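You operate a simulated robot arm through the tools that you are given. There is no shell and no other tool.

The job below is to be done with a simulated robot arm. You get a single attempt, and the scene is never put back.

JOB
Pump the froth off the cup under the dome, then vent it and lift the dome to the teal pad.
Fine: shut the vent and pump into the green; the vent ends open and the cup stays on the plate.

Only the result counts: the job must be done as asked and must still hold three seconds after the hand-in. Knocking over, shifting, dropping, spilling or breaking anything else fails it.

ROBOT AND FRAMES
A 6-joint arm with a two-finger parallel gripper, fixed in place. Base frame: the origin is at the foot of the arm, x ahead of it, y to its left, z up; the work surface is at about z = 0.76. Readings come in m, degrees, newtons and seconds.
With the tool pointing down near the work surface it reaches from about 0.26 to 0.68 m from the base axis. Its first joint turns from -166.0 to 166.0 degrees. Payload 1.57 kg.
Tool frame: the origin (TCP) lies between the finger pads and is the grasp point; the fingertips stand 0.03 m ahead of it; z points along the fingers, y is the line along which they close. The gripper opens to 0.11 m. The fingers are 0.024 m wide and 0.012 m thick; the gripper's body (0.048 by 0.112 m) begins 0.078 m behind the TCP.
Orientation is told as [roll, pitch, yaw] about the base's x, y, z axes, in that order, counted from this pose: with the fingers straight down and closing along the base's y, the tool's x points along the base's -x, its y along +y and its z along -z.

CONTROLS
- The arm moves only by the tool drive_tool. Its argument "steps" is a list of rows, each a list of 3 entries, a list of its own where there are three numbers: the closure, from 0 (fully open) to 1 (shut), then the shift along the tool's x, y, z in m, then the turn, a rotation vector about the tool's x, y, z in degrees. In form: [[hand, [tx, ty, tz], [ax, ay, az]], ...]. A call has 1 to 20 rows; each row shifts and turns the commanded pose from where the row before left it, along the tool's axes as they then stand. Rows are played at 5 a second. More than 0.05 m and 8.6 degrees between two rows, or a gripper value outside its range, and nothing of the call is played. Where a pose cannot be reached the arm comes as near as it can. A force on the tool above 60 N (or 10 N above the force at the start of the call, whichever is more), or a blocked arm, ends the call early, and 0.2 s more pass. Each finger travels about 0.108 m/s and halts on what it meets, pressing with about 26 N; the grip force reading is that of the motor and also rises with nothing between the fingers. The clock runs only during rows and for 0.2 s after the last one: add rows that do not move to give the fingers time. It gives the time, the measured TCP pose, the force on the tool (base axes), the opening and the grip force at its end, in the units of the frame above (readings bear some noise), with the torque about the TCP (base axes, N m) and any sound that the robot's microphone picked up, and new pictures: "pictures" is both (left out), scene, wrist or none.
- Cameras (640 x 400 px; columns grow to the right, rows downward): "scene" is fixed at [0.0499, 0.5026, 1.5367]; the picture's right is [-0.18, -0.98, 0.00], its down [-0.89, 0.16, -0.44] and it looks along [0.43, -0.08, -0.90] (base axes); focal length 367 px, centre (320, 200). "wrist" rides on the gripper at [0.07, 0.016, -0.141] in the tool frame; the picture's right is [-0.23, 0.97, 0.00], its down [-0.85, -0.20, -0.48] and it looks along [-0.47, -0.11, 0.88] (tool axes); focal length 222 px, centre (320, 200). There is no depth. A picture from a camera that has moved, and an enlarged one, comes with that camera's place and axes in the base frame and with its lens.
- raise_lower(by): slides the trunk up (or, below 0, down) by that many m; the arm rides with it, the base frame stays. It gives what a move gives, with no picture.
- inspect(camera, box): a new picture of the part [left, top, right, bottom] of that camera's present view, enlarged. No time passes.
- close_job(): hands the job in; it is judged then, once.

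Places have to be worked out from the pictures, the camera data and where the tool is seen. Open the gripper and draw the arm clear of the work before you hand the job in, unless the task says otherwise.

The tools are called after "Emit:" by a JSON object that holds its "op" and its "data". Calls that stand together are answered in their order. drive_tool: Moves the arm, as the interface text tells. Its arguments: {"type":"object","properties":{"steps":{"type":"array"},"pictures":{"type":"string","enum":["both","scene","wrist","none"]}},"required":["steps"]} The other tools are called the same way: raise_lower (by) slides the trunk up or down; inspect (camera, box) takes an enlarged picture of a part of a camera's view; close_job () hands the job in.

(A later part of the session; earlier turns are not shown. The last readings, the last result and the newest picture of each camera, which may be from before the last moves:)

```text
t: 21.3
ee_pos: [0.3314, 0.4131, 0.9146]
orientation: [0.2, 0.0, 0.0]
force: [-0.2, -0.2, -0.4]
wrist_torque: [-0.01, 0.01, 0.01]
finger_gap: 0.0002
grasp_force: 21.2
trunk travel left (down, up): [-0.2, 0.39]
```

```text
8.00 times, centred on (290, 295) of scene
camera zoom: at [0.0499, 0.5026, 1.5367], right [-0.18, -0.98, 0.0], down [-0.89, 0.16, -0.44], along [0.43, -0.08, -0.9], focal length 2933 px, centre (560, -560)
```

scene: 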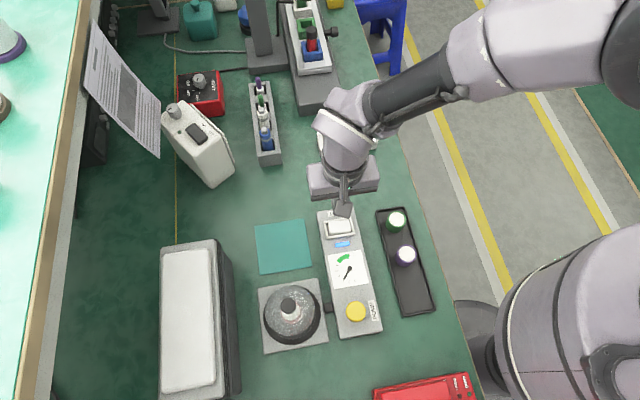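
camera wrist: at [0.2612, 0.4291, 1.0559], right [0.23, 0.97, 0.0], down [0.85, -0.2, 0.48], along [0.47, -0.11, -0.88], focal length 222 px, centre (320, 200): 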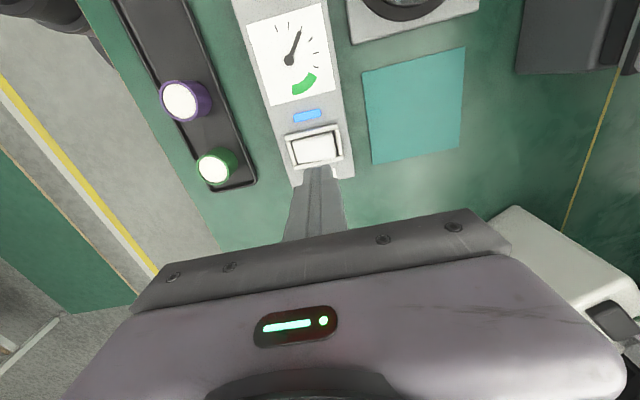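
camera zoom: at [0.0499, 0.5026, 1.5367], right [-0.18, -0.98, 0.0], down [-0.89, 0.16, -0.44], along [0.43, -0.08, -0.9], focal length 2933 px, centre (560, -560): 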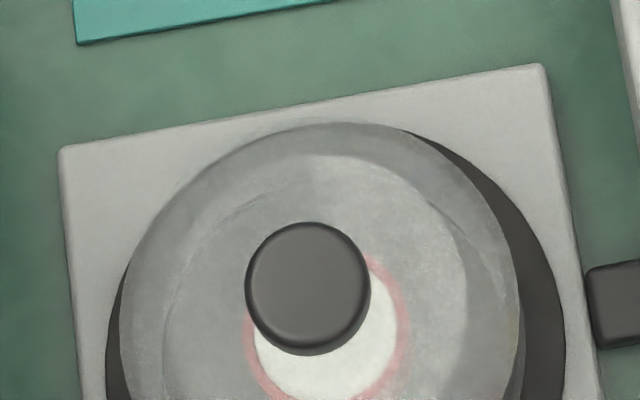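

There is no leak. I repeat the same single press and then read the gauge again.

Emit:
{"op": "drive_tool", "data": {"steps": [[1, [0.045, 0.0005, 0.0], [0, 0, 0]], [1, [0.045, 0.0005, 0.0], [0, 0, 0]], [1, [0.045, 0.0005, 0.0], [0, 0, 0]], [1, [0.044, 0.0005, 0.0], [0, 0, 0]], [1, [0, 0, 0.04], [0, 0, 0]], [1, [0, 0, 0.028], [0, 0, 0]], [1, [0, 0, 0.003], [0, 0, 0]], [1, [0, 0, 0.003], [0, 0, 0]], [1, [0, 0, 0.002], [0, 0, 0]]], "pictures": "none"}}

Emit:
{"op": "drive_tool", "data": {"steps": [[1, [0, 0.0, -0.01], [0, 0, 0]], [1, [0, 0, -0.04], [0, 0, 0]], [1, [-0.03, 0, -0.03], [0, 0, 0]], [1, [-0.048, 0, 0], [0, 0, 0]], [1, [-0.048, 0, 0], [0, 0, 0]], [1, [-0.048, 0, 0], [0, 0, 0]]]}}

Emit:
{"op": "inspect", "data": {"camera": "scene", "box": [310, 245, 390, 295]}}

```text
t: 23.3
ee_pos: [0.1497, 0.4183, 0.8428]
orientation: [0.4, 0.0, 0.1]
force: [3.5, 3.1, 8.4]
wrist_torque: [0.09, -0.03, -0.02]
finger_gap: 0.0
grasp_force: 21.1
trunk travel left (down, up): [-0.2, 0.39]
```

```text
t: 24.7
ee_pos: [0.3251, 0.423, 0.9244]
orientation: [0.2, -0.2, 0.1]
force: [0.4, -0.7, -0.3]
wrist_torque: [-0.01, 0.02, 0.01]
finger_gap: 0.0
grasp_force: 21.2
trunk travel left (down, up): [-0.2, 0.39]
camera wrist: at [0.2543, 0.4378, 1.0654], right [0.23, 0.97, 0.0], down [0.85, -0.2, 0.48], along [0.47, -0.11, -0.88], focal length 222 px, centre (320, 200)
```

scene: 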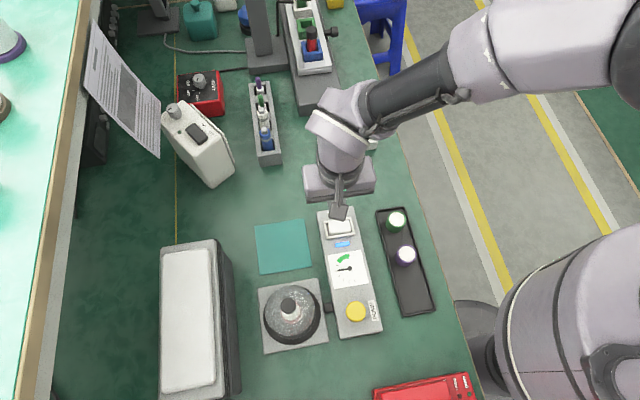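
wrist: 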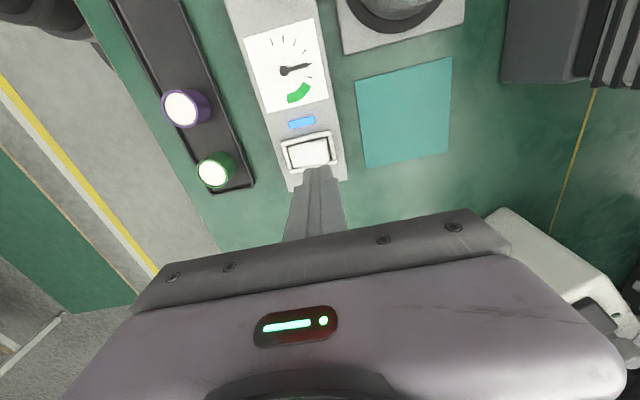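

```text
8.00 times, centred on (350, 270) of scene
camera zoom: at [0.0499, 0.5026, 1.5367], right [-0.18, -0.98, 0.0], down [-0.89, 0.16, -0.44], along [0.43, -0.08, -0.9], focal length 2933 px, centre (80, -360)
```

zoom: 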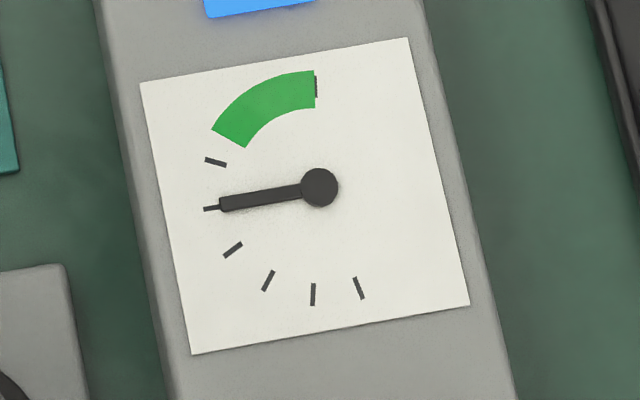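

The needle is now at tick 4, so each press adds two ticks and a third brings it to 6, inside the green. The pose drifted slightly, so I correct and press once more.

Emit:
{"op": "drive_tool", "data": {"steps": [[1, [0.043, -0.002, 0.0], [0, 0, 0]], [1, [0.043, -0.002, 0.0], [0, 0, 0]], [1, [0.043, -0.002, 0.0], [0, 0, 0]], [1, [0.043, -0.002, 0.0], [0, 0, 0]], [1, [0, 0, 0.04], [0, 0, 0]], [1, [0, 0, 0.035], [0, 0, 0]], [1, [0, 0, 0], [0, 0, 0]]], "pictures": "wrist"}}

```text
t: 26.3
ee_pos: [0.1533, 0.4112, 0.8501]
orientation: [0.2, -0.1, 0.0]
force: [-1.2, -1.3, 3.9]
wrist_torque: [-0.04, 0.06, 0.02]
finger_gap: 0.0
grasp_force: 22.0
trunk travel left (down, up): [-0.2, 0.39]
camera wrist: at [0.0816, 0.4274, 0.9907], right [0.23, 0.97, 0.0], down [0.85, -0.2, 0.48], along [0.47, -0.11, -0.88], focal length 222 px, centre (320, 200)
```

wrist: 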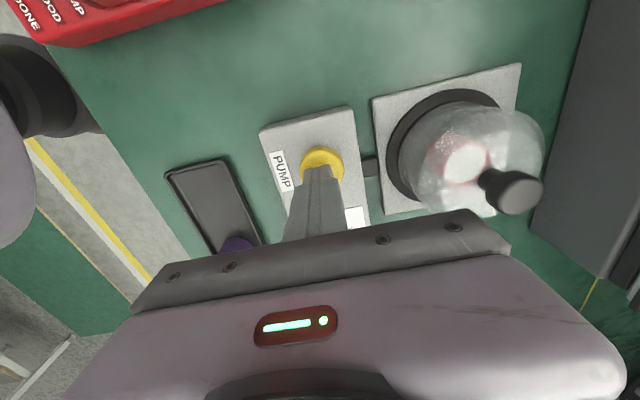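

I'm in place above the button and press about 8 mm down.

Emit:
{"op": "drive_tool", "data": {"steps": [[1, [0, 0.002, 0.004], [0, 0, 0]], [1, [0, 0, 0.003], [0, 0, 0]], [1, [0, 0, 0.002], [0, 0, 0]]], "pictures": "none"}}

Emit:
{"op": "drive_tool", "data": {"steps": [[1, [0, 0.0, -0.01], [0, 0, 0]], [1, [0, 0, -0.04], [0, 0, 0]], [1, [-0.03, 0, -0.03], [0, 0, 0]], [1, [-0.048, 0, 0], [0, 0, 0]], [1, [-0.048, 0, 0], [0, 0, 0]], [1, [-0.048, 0, 0], [0, 0, 0]]]}}

Emit:
{"op": "inspect", "data": {"camera": "scene", "box": [310, 245, 390, 295]}}

Emit:
{"op": "inspect", "data": {"camera": "scene", "box": [250, 270, 330, 320]}}

```text
t: 27.1
ee_pos: [0.1519, 0.4124, 0.8407]
orientation: [0.5, -0.1, 0.0]
force: [9.9, -1.4, 34.1]
wrist_torque: [-0.06, -0.23, 0.04]
finger_gap: 0.0
grasp_force: 21.7
trunk travel left (down, up): [-0.2, 0.39]
```

```text
t: 28.5
ee_pos: [0.3237, 0.4115, 0.919]
orientation: [0.3, 0.0, -0.1]
force: [-0.3, 0.0, -0.2]
wrist_torque: [-0.01, 0.06, 0.0]
finger_gap: 0.0002
grasp_force: 21.3
trunk travel left (down, up): [-0.2, 0.39]
camera wrist: at [0.2533, 0.4277, 1.0598], right [0.23, 0.97, 0.0], down [0.85, -0.2, 0.48], along [0.47, -0.11, -0.88], focal length 222 px, centre (320, 200)
```

scene: 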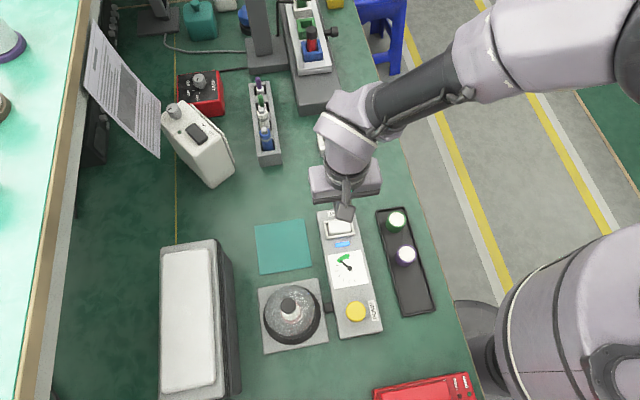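
wrist: 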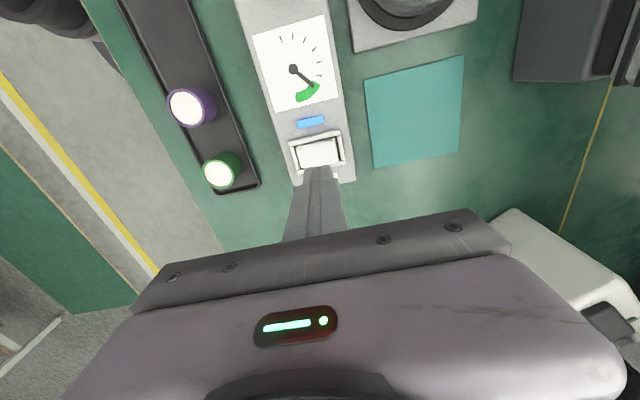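

```text
8.00 times, centred on (350, 270) of scene
camera zoom: at [0.0499, 0.5026, 1.5367], right [-0.18, -0.98, 0.0], down [-0.89, 0.16, -0.44], along [0.43, -0.08, -0.9], focal length 2933 px, centre (80, -360)
```

zoom: 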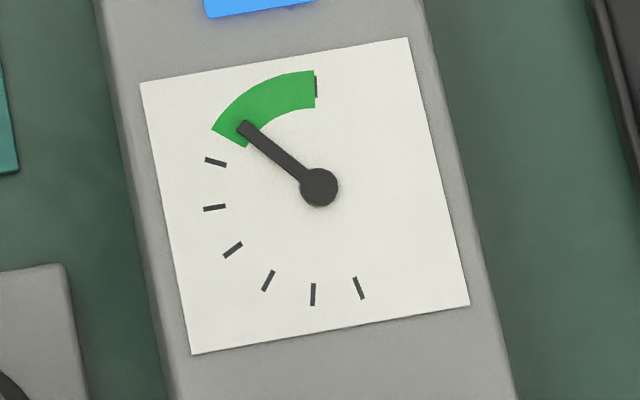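

```text
8.00 times, centred on (290, 295) of scene
camera zoom: at [0.0499, 0.5026, 1.5367], right [-0.18, -0.98, 0.0], down [-0.89, 0.16, -0.44], along [0.43, -0.08, -0.9], focal length 2933 px, centre (560, -560)
```

zoom: 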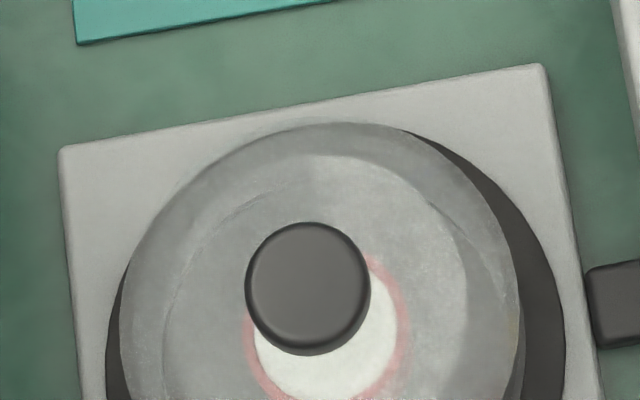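

The needle now sits in the green at tick 6. I'll dwell about 3 s to let the froth settle, and check that the needle holds and how the cup looks.

Emit:
{"op": "drive_tool", "data": {"steps": [[1, [0, 0, 0], [0, 0, 0]], [1, [0, 0, 0], [0, 0, 0]], [1, [0, 0, 0], [0, 0, 0]], [1, [0, 0, 0], [0, 0, 0]], [1, [0, 0, 0], [0, 0, 0]], [1, [0, 0, 0], [0, 0, 0]], [1, [0, 0, 0], [0, 0, 0]], [1, [0, 0, 0], [0, 0, 0]], [1, [0, 0, 0], [0, 0, 0]], [1, [0, 0, 0], [0, 0, 0]], [1, [0, 0, 0], [0, 0, 0]], [1, [0, 0, 0], [0, 0, 0]], [1, [0, 0, 0], [0, 0, 0]], [1, [0, 0, 0], [0, 0, 0]], [1, [0, 0, 0], [0, 0, 0]]], "pictures": "none"}}

Emit:
{"op": "inspect", "data": {"camera": "scene", "box": [310, 245, 390, 295]}}

Emit:
{"op": "inspect", "data": {"camera": "scene", "box": [250, 270, 346, 330]}}

```text
t: 31.7
ee_pos: [0.3241, 0.4118, 0.9192]
orientation: [0.2, -0.2, 0.0]
force: [0.5, 0.0, 0.8]
wrist_torque: [-0.02, 0.01, 0.03]
finger_gap: 0.0
grasp_force: 20.8
trunk travel left (down, up): [-0.2, 0.39]
```

```text
8.00 times, centred on (350, 270) of scene
camera zoom: at [0.0499, 0.5026, 1.5367], right [-0.18, -0.98, 0.0], down [-0.89, 0.16, -0.44], along [0.43, -0.08, -0.9], focal length 2933 px, centre (80, -360)
```

zoom: 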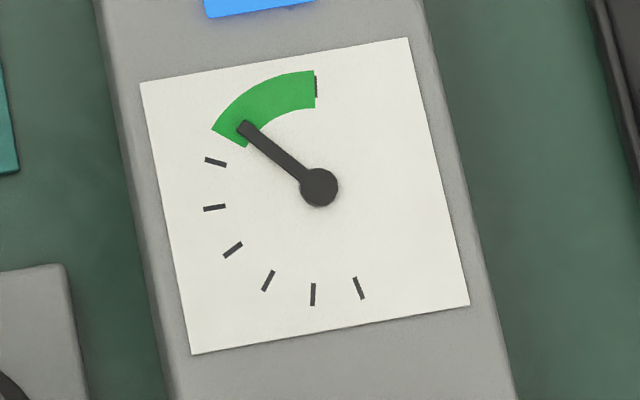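

```text
6.67 times, centred on (298, 300) of scene
camera zoom: at [0.0499, 0.5026, 1.5367], right [-0.18, -0.98, 0.0], down [-0.89, 0.16, -0.44], along [0.43, -0.08, -0.9], focal length 2444 px, centre (467, -467)
```

zoom: 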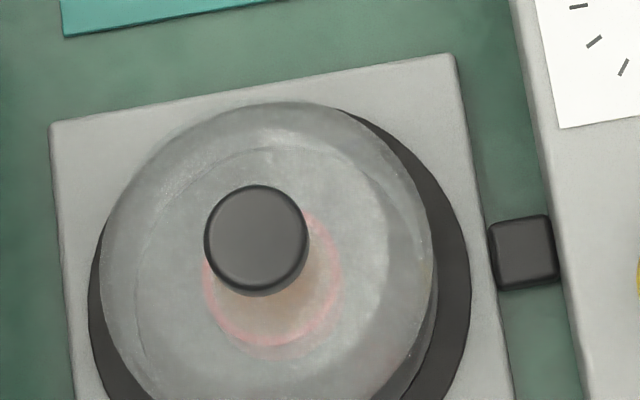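

The froth is gone: the cup now shows brown liquid, and the needle still holds in the green. Now I open the vent again by pressing the raised +y half of the rocker, tilting the tool the other way.

Emit:
{"op": "drive_tool", "data": {"steps": [[1, [-0.0045, 0.0125, 0.02], [0, 0, 0]], [1, [0, 0, 0.02], [8, 0, 0]], [1, [0, 0.004, 0.015], [8, 0, 0]], [1, [0, 0, 0], [0, 0, 0]]]}}

Emit:
{"op": "inspect", "data": {"camera": "wrist", "box": [240, 80, 400, 180]}}

Emit:
{"op": "inspect", "data": {"camera": "scene", "box": [310, 200, 390, 250]}}

```text
t: 32.7
ee_pos: [0.331, 0.426, 0.8624]
orientation: [-15.8, -0.1, 0.0]
force: [-0.1, 0.2, -1.0]
wrist_torque: [0.01, 0.01, 0.03]
finger_gap: 0.0
grasp_force: 21.4
trunk travel left (down, up): [-0.2, 0.39]
camera wrist: at [0.2595, 0.4806, 0.9937], right [0.23, 0.94, -0.27], down [0.85, -0.06, 0.52], along [0.47, -0.34, -0.81], focal length 222 px, centre (320, 200)
```

scene: 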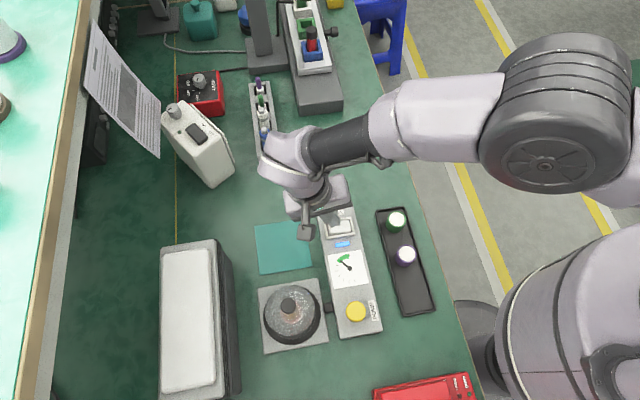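
wrist: 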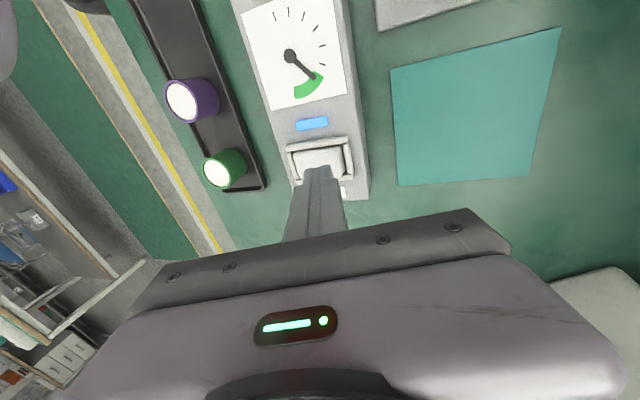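

```text
4.00 times, centred on (320, 130) of wrist
camera zoom: at [0.2595, 0.4806, 0.9937], right [0.23, 0.94, -0.27], down [0.85, -0.06, 0.52], along [0.47, -0.34, -0.81], focal length 888 px, centre (320, 480)
```

zoom: 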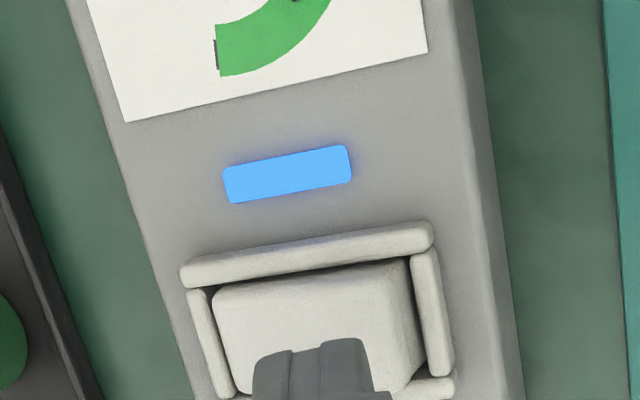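

```text
8.00 times, centred on (350, 225) of scene
camera zoom: at [0.0499, 0.5026, 1.5367], right [-0.18, -0.98, 0.0], down [-0.89, 0.16, -0.44], along [0.43, -0.08, -0.9], focal length 2933 px, centre (80, 0)
```

zoom: 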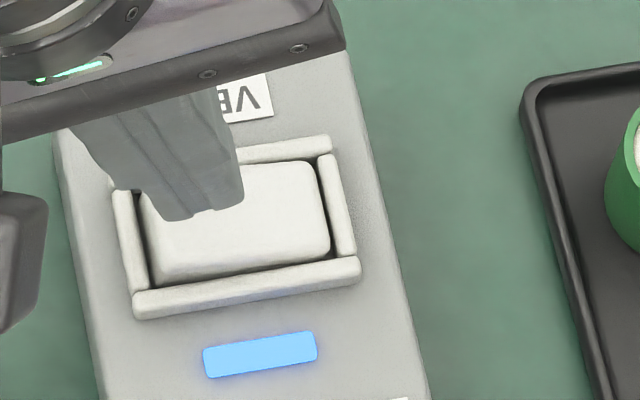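

The low corner is about 5 mm inside the +y edge of the rocker. I lower straight down, slowing near contact.

Emit:
{"op": "drive_tool", "data": {"steps": [[1, [0, 0.0022, 0.0077], [0, 0, 0]], [1, [0, 0.0022, 0.0077], [0, 0, 0]], [1, [0, 0.0008, 0.0029], [0, 0, 0]], [1, [0, 0, 0], [0, 0, 0]]], "pictures": "none"}}

```text
t: 33.7
ee_pos: [0.3301, 0.426, 0.8453]
orientation: [-15.8, -0.1, 0.0]
force: [0.9, 1.4, 0.1]
wrist_torque: [0.0, 0.03, 0.0]
finger_gap: 0.0
grasp_force: 21.7
trunk travel left (down, up): [-0.2, 0.39]
```

There's still no contact, so I go on down another 7 mm in small steps.

Emit:
{"op": "drive_tool", "data": {"steps": [[1, [0, 0.0008, 0.0029], [0, 0, 0]], [1, [0, 0.0006, 0.0019], [0, 0, 0]], [1, [0, 0.0006, 0.0019], [0, 0, 0]], [1, [0, 0, 0], [0, 0, 0]]]}}

Emit:
{"op": "inspect", "data": {"camera": "scene", "box": [310, 200, 390, 250]}}

```text
t: 34.7
ee_pos: [0.3301, 0.4261, 0.839]
orientation: [-15.7, -0.1, -0.1]
force: [-0.9, 0.6, 3.9]
wrist_torque: [0.02, 0.04, 0.01]
finger_gap: 0.0001
grasp_force: 20.9
trunk travel left (down, up): [-0.2, 0.39]
camera wrist: at [0.2592, 0.4797, 0.969], right [0.23, 0.94, -0.26], down [0.85, -0.06, 0.52], along [0.47, -0.34, -0.81], focal length 222 px, centre (320, 200)
```

scene: 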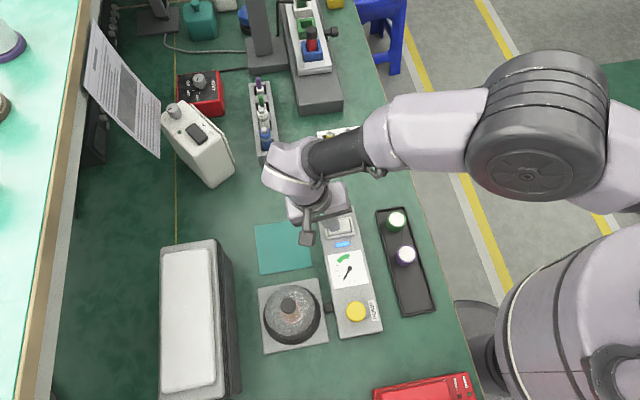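
wrist: 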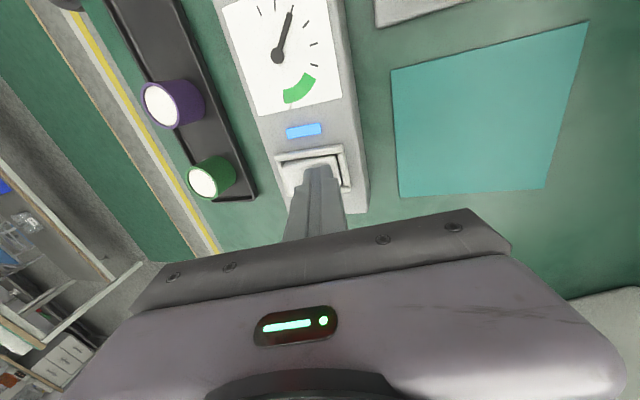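

```text
8.00 times, centred on (350, 225) of scene
camera zoom: at [0.0499, 0.5026, 1.5367], right [-0.18, -0.98, 0.0], down [-0.89, 0.16, -0.44], along [0.43, -0.08, -0.9], focal length 2933 px, centre (80, 0)
```

zoom: 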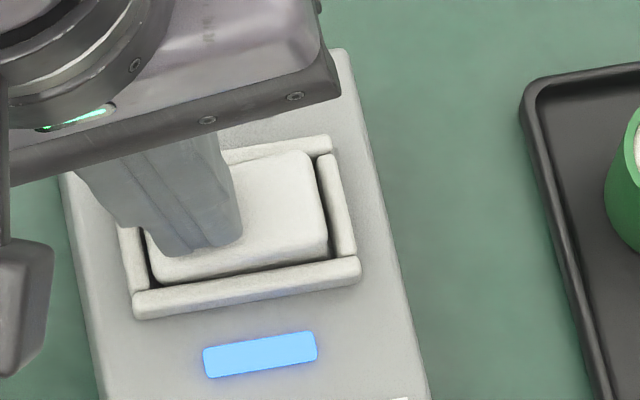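

The vent has flipped open and the needle is falling. I lift off, level the tool, open the fingers and check for zero pressure.

Emit:
{"op": "drive_tool", "data": {"steps": [[1, [0, 0, -0.02], [0, 0, 0]], [1, [0, 0, -0.04], [0, 0, 0]], [1, [0, 0, -0.04], [-8, 0, 0]], [0.3, [0, 0, -0.03], [-8, 0, 0]], [0.3, [0, 0.0, -0.02], [0, 0, 0]], [0.3, [0, 0, 0], [0, 0, 0]], [0.3, [0, 0, 0], [0, 0, 0]]]}}

Emit:
{"op": "inspect", "data": {"camera": "scene", "box": [300, 205, 396, 295]}}

Emit:
{"op": "inspect", "data": {"camera": "scene", "box": [240, 270, 352, 360]}}

```text
t: 36.3
ee_pos: [0.3298, 0.457, 0.9837]
orientation: [0.4, 0.0, 0.0]
force: [0.1, 0.2, 0.6]
wrist_torque: [-0.03, 0.0, 0.0]
finger_gap: 0.0768
grasp_force: 0.0
trunk travel left (down, up): [-0.2, 0.39]
camera wrist: at [0.2587, 0.4728, 1.1241], right [0.23, 0.97, 0.0], down [0.85, -0.2, 0.48], along [0.47, -0.1, -0.88], focal length 222 px, centre (320, 200)
```

scene: 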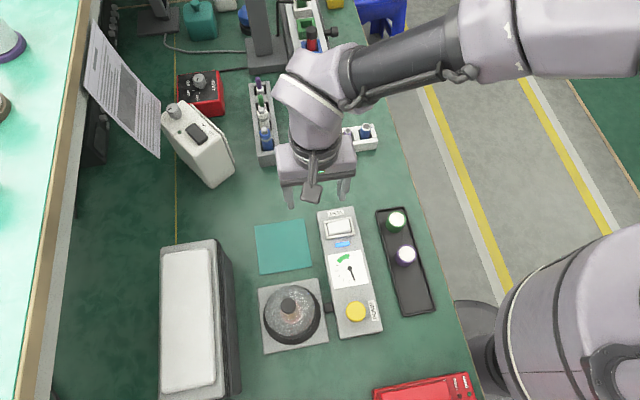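
wrist: 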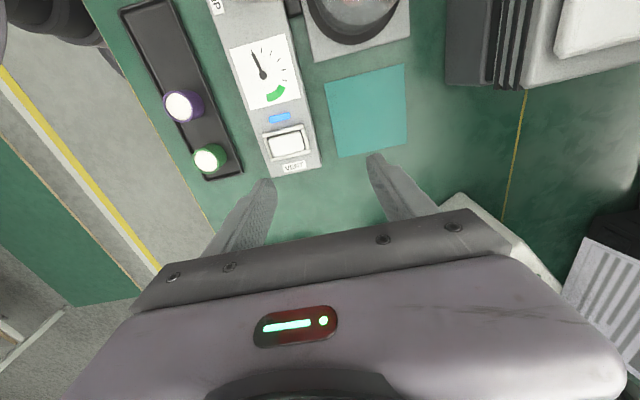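

```text
4.44 times, centred on (348, 250) of scene
camera zoom: at [0.0499, 0.5026, 1.5367], right [-0.18, -0.98, 0.0], down [-0.89, 0.16, -0.44], along [0.43, -0.08, -0.9], focal length 1630 px, centre (196, -22)
```

zoom: 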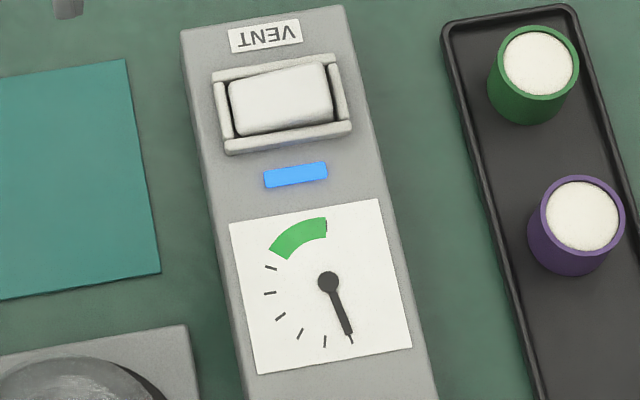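

```text
4.44 times, centred on (296, 315) of scene
camera zoom: at [0.0499, 0.5026, 1.5367], right [-0.18, -0.98, 0.0], down [-0.89, 0.16, -0.44], along [0.43, -0.08, -0.9], focal length 1630 px, centre (427, -311)
```

zoom: 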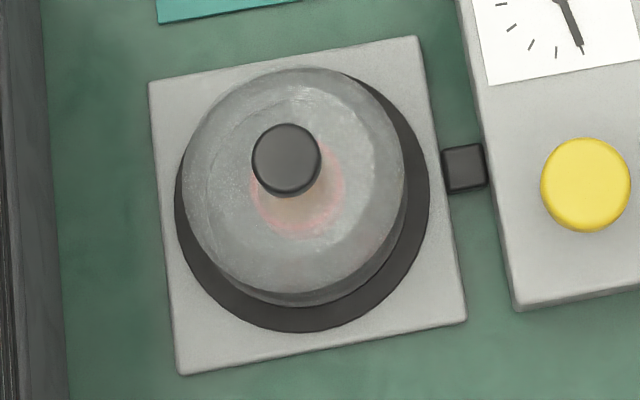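

Pressure is zero, the vent is open and the cup is defrothed. I now move above the dome knob at about (0.17, 0.534) for a closer look.

Emit:
{"op": "drive_tool", "data": {"steps": [[0.3, [0.04, 0.0193, 0], [0, 0, 0]], [0.3, [0.04, 0.0193, 0], [0, 0, 0]], [0.3, [0.04, 0.0193, 0], [0, 0, 0]], [0.3, [0.04, 0.0193, 0], [0, 0, 0]], [0.3, [0, 0, 0], [0, 0, 0]]]}}

Emit:
{"op": "inspect", "data": {"camera": "wrist", "box": [240, 80, 400, 180]}}

```text
t: 37.5
ee_pos: [0.1696, 0.5354, 0.9876]
orientation: [0.3, -0.1, -0.1]
force: [0.2, -0.3, 0.5]
wrist_torque: [0.0, 0.01, 0.02]
finger_gap: 0.077
grasp_force: 0.1
trunk travel left (down, up): [-0.2, 0.39]
camera wrist: at [0.0981, 0.5517, 1.128], right [0.23, 0.97, 0.0], down [0.85, -0.2, 0.48], along [0.47, -0.11, -0.88], focal length 222 px, centre (320, 200)
```

scene: 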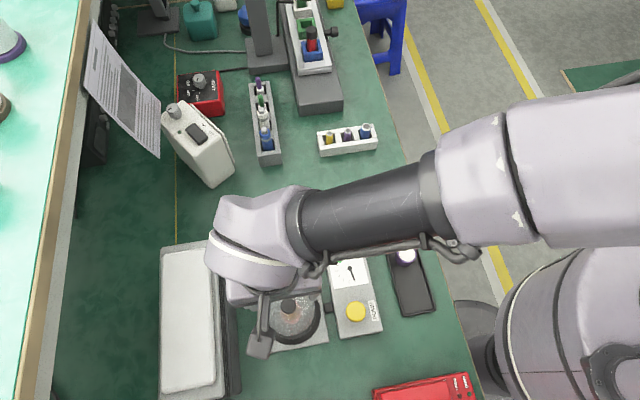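
wrist: 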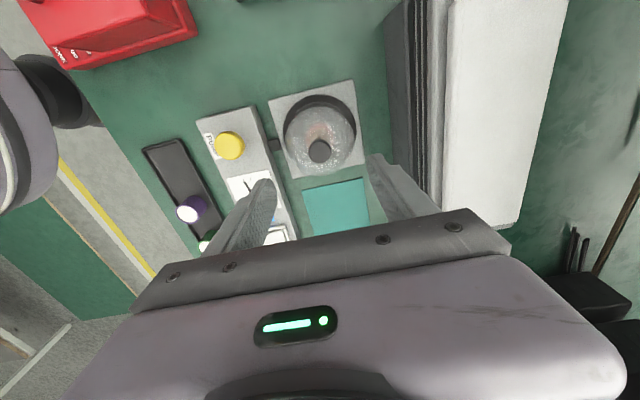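

```text
4.00 times, centred on (320, 130) of wrist
camera zoom: at [0.0981, 0.5517, 1.128], right [0.23, 0.97, 0.0], down [0.85, -0.2, 0.48], along [0.47, -0.11, -0.88], focal length 888 px, centre (320, 480)
```

zoom: 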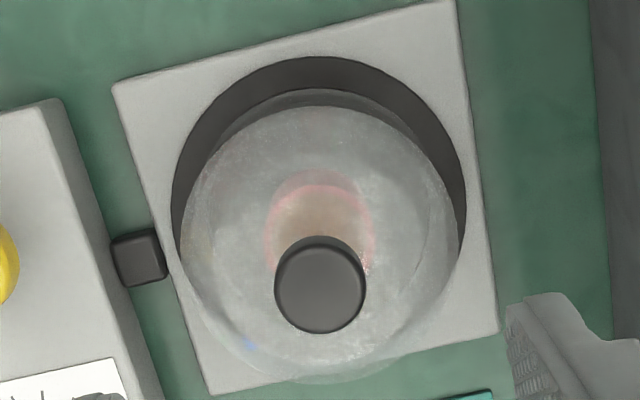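

The knob centres near (0.172, 0.534), about 27 mm across, with its top around z 0.87. I centre and descend to TCP z≈0.90 to check heights.

Emit:
{"op": "drive_tool", "data": {"steps": [[0.4, [-0.0025, -0.001, 0.03], [0, 0, 0]], [0.4, [0, 0, 0.03], [0, 0, 0]], [0.4, [0, 0, 0.028], [0, 0, 0]], [0.4, [0, 0, 0], [0, 0, 0]]]}}

Emit:
{"op": "inspect", "data": {"camera": "wrist", "box": [220, 90, 420, 215]}}

Emit:
{"op": "inspect", "data": {"camera": "scene", "box": [240, 270, 352, 360]}}

```text
t: 38.5
ee_pos: [0.1734, 0.5329, 0.8951]
orientation: [0.3, 0.0, -0.1]
force: [0.3, -0.4, -0.5]
wrist_torque: [0.03, -0.01, -0.02]
finger_gap: 0.066
grasp_force: 0.0
trunk travel left (down, up): [-0.2, 0.39]
camera wrist: at [0.1018, 0.5492, 1.0372], right [0.23, 0.97, 0.0], down [0.85, -0.2, 0.48], along [0.47, -0.1, -0.88], focal length 222 px, centre (320, 200)
```

scene: 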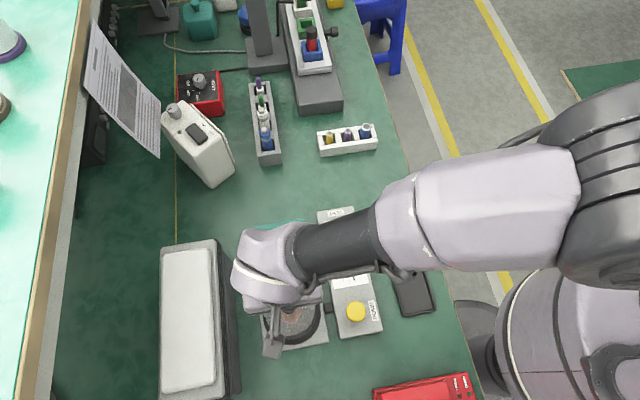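
wrist: 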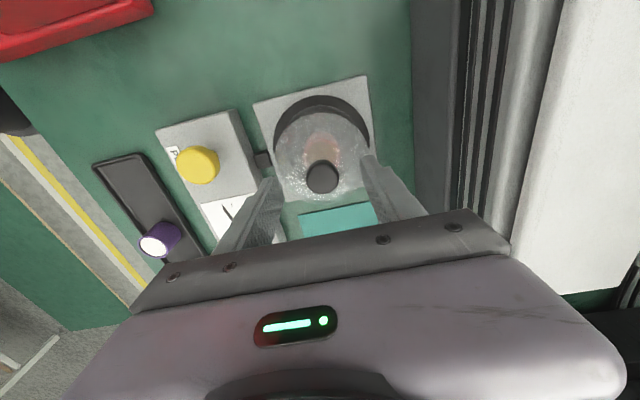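

```text
3.20 times, centred on (320, 152) of wrist
camera zoom: at [0.1018, 0.5492, 1.0372], right [0.23, 0.97, 0.0], down [0.85, -0.2, 0.48], along [0.47, -0.1, -0.88], focal length 711 px, centre (320, 352)
```

zoom: 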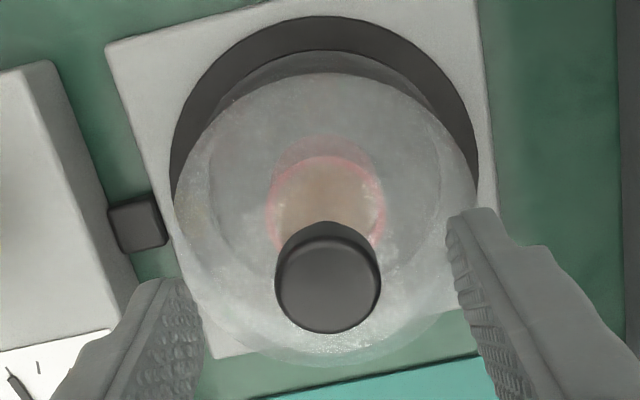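

```text
4.44 times, centred on (296, 315) of scene
camera zoom: at [0.0499, 0.5026, 1.5367], right [-0.18, -0.98, 0.0], down [-0.89, 0.16, -0.44], along [0.43, -0.08, -0.9], focal length 1630 px, centre (427, -311)
```

zoom: 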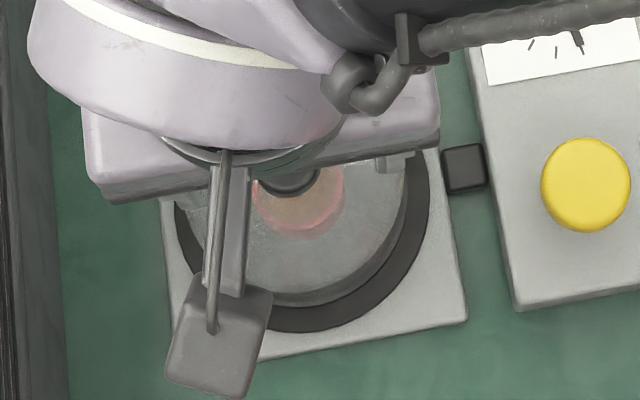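

The knob top is at z≈0.868 and the fingers straddle it evenly. I descend 12 mm, nudge y slightly and close gently on the knob.

Emit:
{"op": "drive_tool", "data": {"steps": [[0.4, [0, 0.0015, 0.006], [0, 0, 0]], [0.4, [0, 0, 0.006], [0, 0, 0]], [0.4, [0, 0, 0], [0, 0, 0]]], "pictures": "wrist"}}

Emit:
{"op": "inspect", "data": {"camera": "wrist", "box": [220, 90, 420, 215]}}

```text
t: 39.3
ee_pos: [0.1728, 0.5344, 0.8844]
orientation: [0.1, -0.1, -0.1]
force: [-0.5, -0.9, 0.3]
wrist_torque: [0.0, 0.0, 0.03]
finger_gap: 0.0662
grasp_force: 0.1
trunk travel left (down, up): [-0.2, 0.39]
camera wrist: at [0.1009, 0.5501, 1.0256], right [0.23, 0.97, 0.0], down [0.85, -0.2, 0.48], along [0.47, -0.11, -0.88], focal length 222 px, centre (320, 200)
```

wrist: 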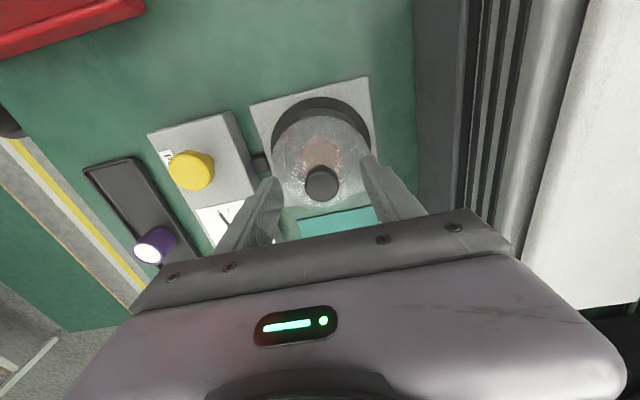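

```text
3.20 times, centred on (320, 152) of wrist
camera zoom: at [0.1009, 0.5501, 1.0256], right [0.23, 0.97, 0.0], down [0.85, -0.2, 0.48], along [0.47, -0.11, -0.88], focal length 711 px, centre (320, 352)
```

zoom: 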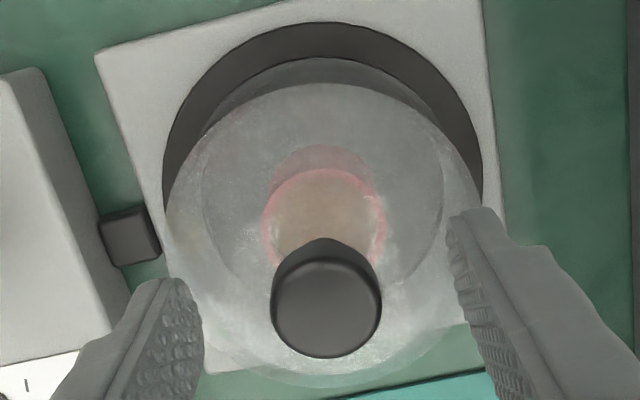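

The knob is centred between the fingers. I go 3 mm deeper, then close and give the fingers time.

Emit:
{"op": "drive_tool", "data": {"steps": [[0.4, [0, 0, 0.003], [0, 0, 0]], [0.6, [0, 0, 0], [0, 0, 0]], [0.8, [0, 0, 0], [0, 0, 0]], [1, [0, 0, 0], [0, 0, 0]], [1, [0, 0, 0], [0, 0, 0]], [1, [0, 0, 0], [0, 0, 0]]], "pictures": "wrist"}}

Emit:
{"op": "inspect", "data": {"camera": "wrist", "box": [220, 90, 420, 215]}}

```text
t: 40.7
ee_pos: [0.1735, 0.5344, 0.8803]
orientation: [0.2, -0.2, 0.0]
force: [-0.9, 0.1, -0.7]
wrist_torque: [-0.03, 0.01, 0.01]
finger_gap: 0.0267
grasp_force: 26.3
trunk travel left (down, up): [-0.2, 0.39]
camera wrist: at [0.1012, 0.5504, 1.0218], right [0.23, 0.97, 0.0], down [0.85, -0.2, 0.48], along [0.47, -0.11, -0.88], focal length 222 px, centre (320, 200)
```

wrist: 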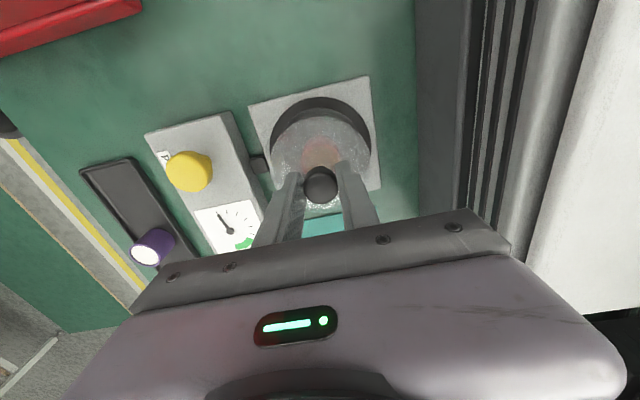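

```text
3.20 times, centred on (320, 152) of wrist
camera zoom: at [0.1012, 0.5504, 1.0218], right [0.23, 0.97, 0.0], down [0.85, -0.2, 0.48], along [0.47, -0.11, -0.88], focal length 711 px, centre (320, 352)
```

zoom: 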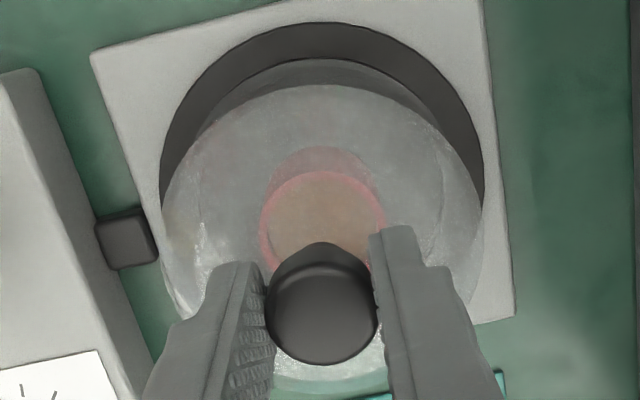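

The knob is gripped (gap 26.7 mm). I lift straight up, slowly at first.

Emit:
{"op": "drive_tool", "data": {"steps": [[1, [0, 0, -0.005], [0, 0, 0]], [1, [0, 0, -0.005], [0, 0, 0]], [1, [0, 0, -0.01], [0, 0, 0]], [1, [0, 0, -0.01], [0, 0, 0]], [1, [0, 0, 0], [0, 0, 0]]]}}

Emit:
{"op": "inspect", "data": {"camera": "wrist", "box": [220, 90, 420, 215]}}

```text
t: 41.9
ee_pos: [0.1718, 0.5344, 0.9097]
orientation: [0.2, -0.1, -0.1]
force: [0.0, 0.3, -1.3]
wrist_torque: [-0.01, 0.0, 0.0]
finger_gap: 0.0002
grasp_force: 21.3
trunk travel left (down, up): [-0.2, 0.39]
camera wrist: at [0.1015, 0.5508, 1.0508], right [0.23, 0.97, 0.0], down [0.85, -0.2, 0.48], along [0.47, -0.11, -0.88], focal length 222 px, centre (320, 200)
```

scene: 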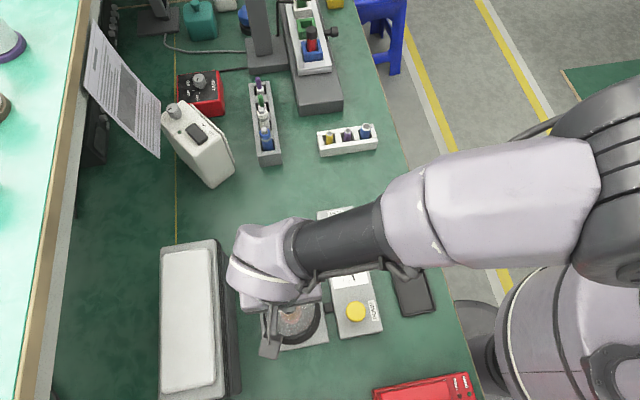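
wrist: 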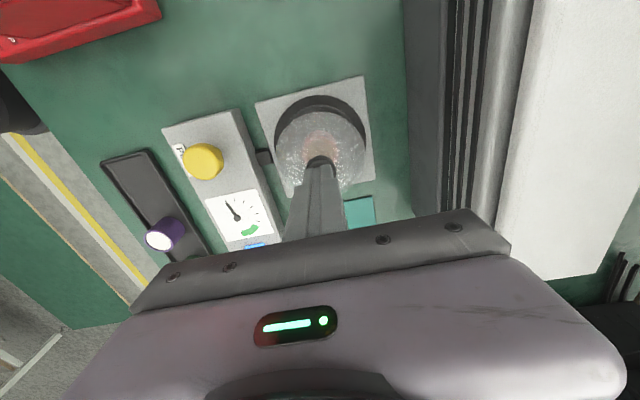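

```text
3.20 times, centred on (320, 152) of wrist
camera zoom: at [0.1015, 0.5508, 1.0508], right [0.23, 0.97, 0.0], down [0.85, -0.2, 0.48], along [0.47, -0.11, -0.88], focal length 711 px, centre (320, 352)
```

zoom: 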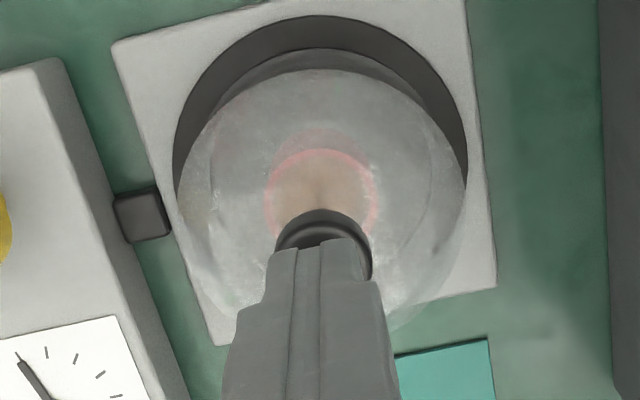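

The fingers slipped off the knob, which is still in place with the dome undisturbed. I'll reopen, go deeper until just above the dome's surface, and grip again.

Emit:
{"op": "drive_tool", "data": {"steps": [[0.4, [0, 0, 0], [0, 0, 0]], [0.4, [0, 0, 0], [0, 0, 0]], [0.4, [0, 0, 0], [0, 0, 0]], [0.4, [0, 0, 0.015], [0, 0, 0]], [0.4, [0, 0, 0.012], [0, 0, 0]], [0.4, [0, 0, 0.004], [0, 0, 0]], [0.4, [0, 0, 0.004], [0, 0, 0]], [0.4, [0, 0, 0], [0, 0, 0]]], "pictures": "wrist"}}

Emit:
{"op": "inspect", "data": {"camera": "wrist", "box": [220, 90, 420, 215]}}

```text
t: 43.7
ee_pos: [0.1741, 0.5339, 0.8753]
orientation: [0.3, -0.1, 0.1]
force: [0.0, -0.2, -0.7]
wrist_torque: [0.03, -0.03, 0.0]
finger_gap: 0.066
grasp_force: 0.1
trunk travel left (down, up): [-0.2, 0.39]
camera wrist: at [0.1023, 0.55, 1.0159], right [0.23, 0.97, 0.0], down [0.85, -0.2, 0.48], along [0.47, -0.1, -0.88], focal length 222 px, centre (320, 200)
```

wrist: 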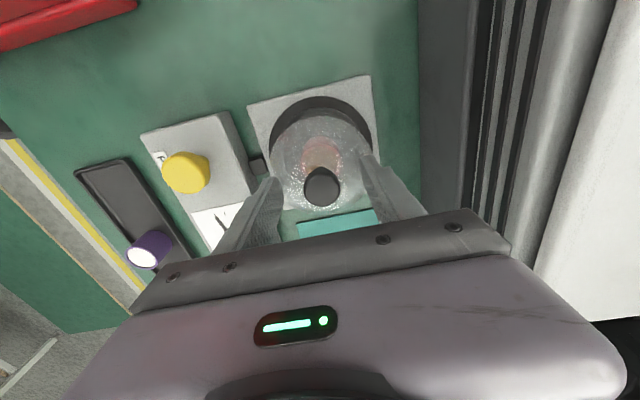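

```text
3.20 times, centred on (320, 152) of wrist
camera zoom: at [0.1023, 0.55, 1.0159], right [0.23, 0.97, 0.0], down [0.85, -0.2, 0.48], along [0.47, -0.1, -0.88], focal length 711 px, centre (320, 352)
```

zoom: 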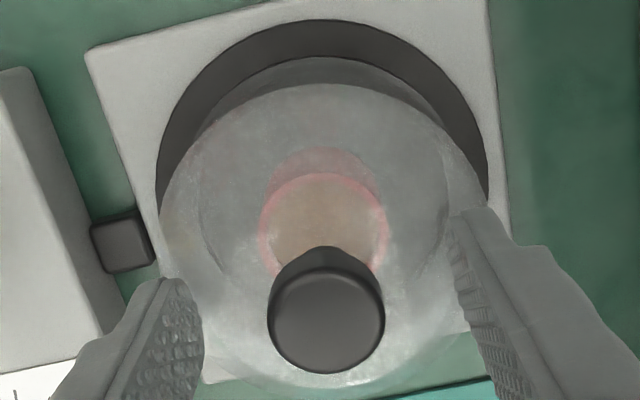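

The tips are at about z 0.845 with no contact so far. I close here and check the gap and forces before lifting.

Emit:
{"op": "drive_tool", "data": {"steps": [[0.55, [0, 0, 0], [0, 0, 0]], [0.65, [0, 0, 0], [0, 0, 0]], [0.75, [0, 0, 0], [0, 0, 0]], [1, [0, 0, 0], [0, 0, 0]], [1, [0, 0, 0], [0, 0, 0]], [1, [0, 0, 0], [0, 0, 0]]], "pictures": "wrist"}}

Emit:
{"op": "inspect", "data": {"camera": "wrist", "box": [220, 90, 420, 215]}}

```text
t: 45.1
ee_pos: [0.1723, 0.5331, 0.8742]
orientation: [0.1, -0.1, 0.0]
force: [0.9, 1.3, 1.4]
wrist_torque: [-0.01, -0.04, 0.0]
finger_gap: 0.0268
grasp_force: 25.6
trunk travel left (down, up): [-0.2, 0.39]
camera wrist: at [0.1022, 0.55, 1.0159], right [0.23, 0.97, 0.0], down [0.85, -0.2, 0.48], along [0.47, -0.11, -0.88], focal length 222 px, centre (320, 200)
```

wrist: 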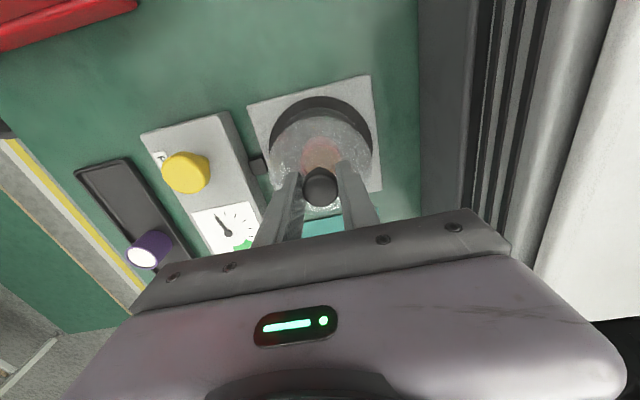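

```text
3.20 times, centred on (320, 152) of wrist
camera zoom: at [0.1022, 0.55, 1.0159], right [0.23, 0.97, 0.0], down [0.85, -0.2, 0.48], along [0.47, -0.11, -0.88], focal length 711 px, centre (320, 352)
```

zoom: 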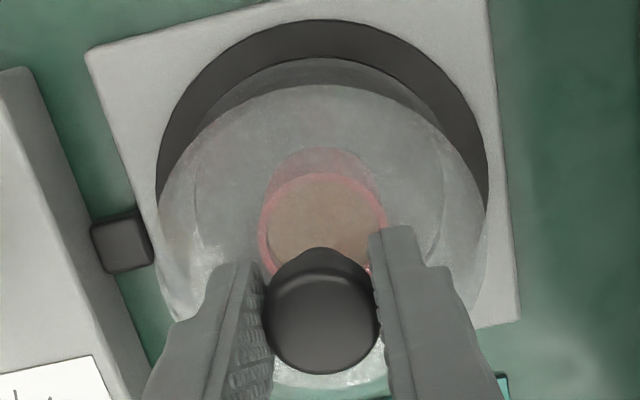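

The grip closed cleanly at 26.8 mm with no side load. I lift only 4 mm and read the forces.

Emit:
{"op": "drive_tool", "data": {"steps": [[1, [0, 0, -0.001], [0, 0, 0]], [1, [0, 0, -0.001], [0, 0, 0]], [1, [0, 0, -0.001], [0, 0, 0]], [1, [0, 0, -0.001], [0, 0, 0]]], "pictures": "wrist"}}

Emit:
{"op": "inspect", "data": {"camera": "wrist", "box": [220, 90, 420, 215]}}

```text
t: 46.1
ee_pos: [0.1731, 0.5342, 0.878]
orientation: [0.3, -0.1, 0.0]
force: [-0.6, -0.6, -1.4]
wrist_torque: [0.01, -0.01, -0.04]
finger_gap: 0.0272
grasp_force: 26.2
trunk travel left (down, up): [-0.2, 0.39]
camera wrist: at [0.1017, 0.551, 1.0194], right [0.23, 0.97, 0.0], down [0.85, -0.2, 0.48], along [0.47, -0.11, -0.88], focal length 222 px, centre (320, 200)
```

wrist: 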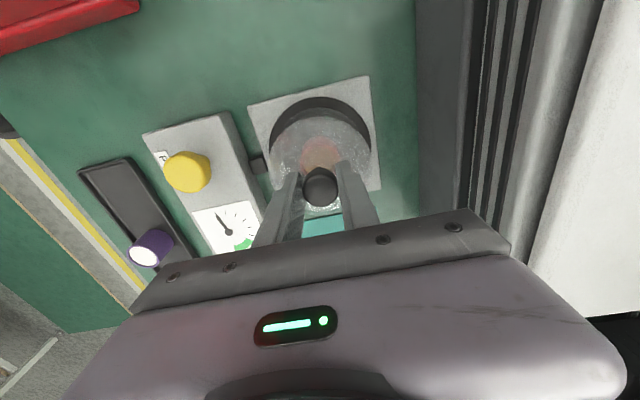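

```text
3.20 times, centred on (320, 152) of wrist
camera zoom: at [0.1017, 0.551, 1.0194], right [0.23, 0.97, 0.0], down [0.85, -0.2, 0.48], along [0.47, -0.11, -0.88], focal length 711 px, centre (320, 352)
```

zoom: 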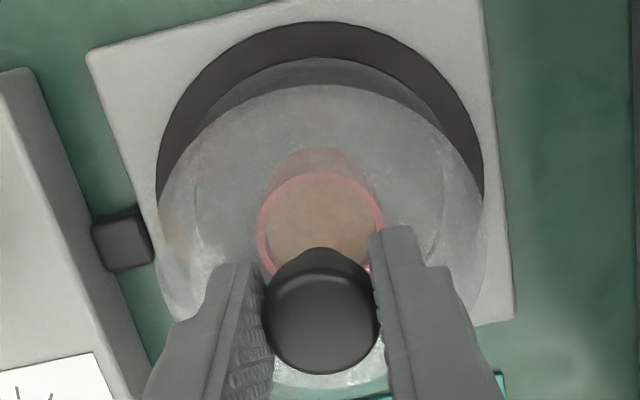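

The knob stays in the same spot between the fingers, so the dome is following. I continue slowly another 20 mm.

Emit:
{"op": "drive_tool", "data": {"steps": [[1, [0, 0, -0.002], [0, 0, 0]], [1, [0, 0, -0.002], [0, 0, 0]], [1, [0, 0, -0.002], [0, 0, 0]], [1, [0, 0, -0.003], [0, 0, 0]], [1, [0, 0, -0.003], [0, 0, 0]], [1, [0, 0, -0.004], [0, 0, 0]], [1, [0, 0, -0.004], [0, 0, 0]]], "pictures": "both"}}

Emit:
{"op": "inspect", "data": {"camera": "wrist", "box": [220, 90, 420, 215]}}

Emit:
{"op": "inspect", "data": {"camera": "scene", "box": [240, 270, 352, 360]}}

```text
t: 47.7
ee_pos: [0.173, 0.5344, 0.898]
orientation: [0.2, -0.1, -0.1]
force: [-0.4, -0.7, -1.4]
wrist_torque: [0.01, 0.0, -0.02]
finger_gap: 0.0272
grasp_force: 26.6
trunk travel left (down, up): [-0.2, 0.39]
camera wrist: at [0.1015, 0.5505, 1.0402], right [0.23, 0.97, 0.0], down [0.85, -0.2, 0.48], along [0.47, -0.11, -0.88], focal length 222 px, centre (320, 200)
```

scene: 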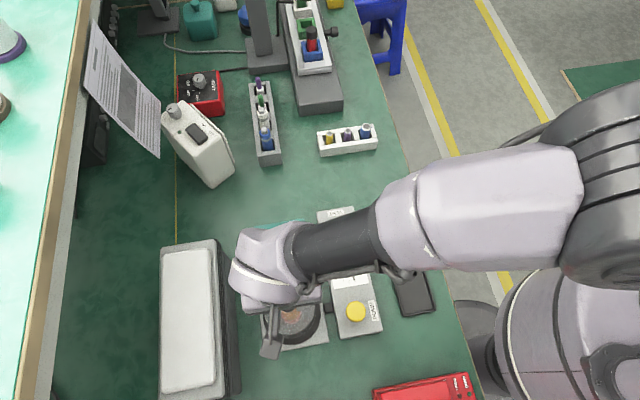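
wrist: 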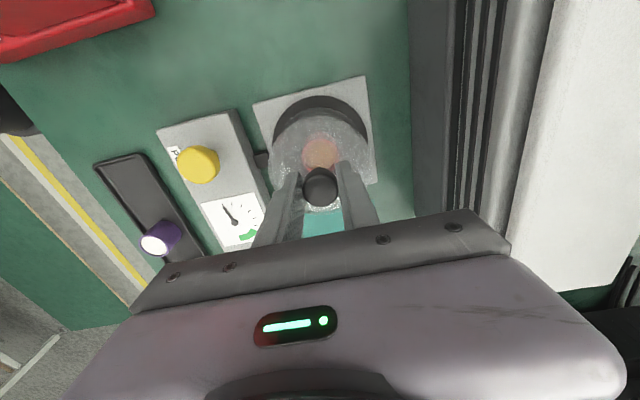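

```text
3.20 times, centred on (320, 152) of wrist
camera zoom: at [0.1015, 0.5505, 1.0402], right [0.23, 0.97, 0.0], down [0.85, -0.2, 0.48], along [0.47, -0.11, -0.88], focal length 711 px, centre (320, 352)
```

zoom: 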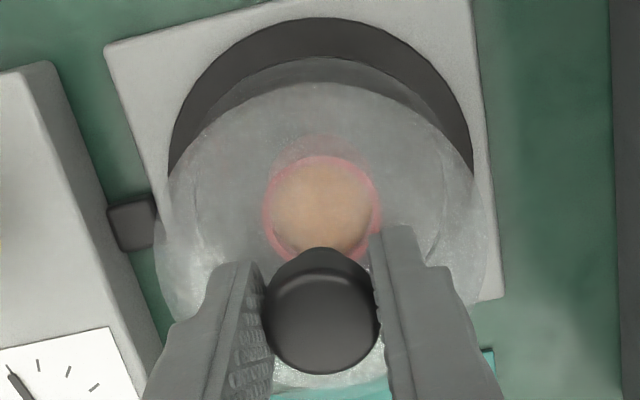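

```text
4.44 times, centred on (296, 315) of scene
camera zoom: at [0.0499, 0.5026, 1.5367], right [-0.18, -0.98, 0.0], down [-0.89, 0.16, -0.44], along [0.43, -0.08, -0.9], focal length 1630 px, centre (427, -311)
```

zoom: 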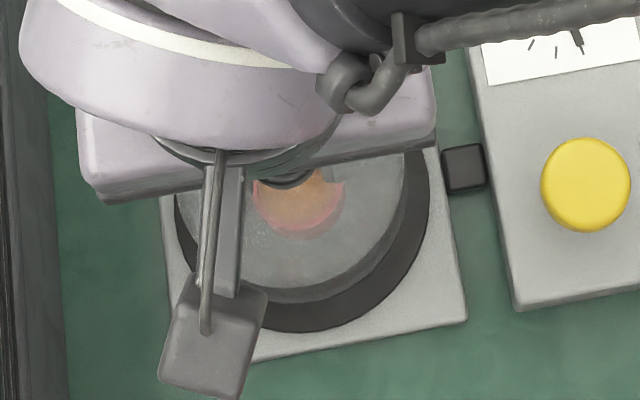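

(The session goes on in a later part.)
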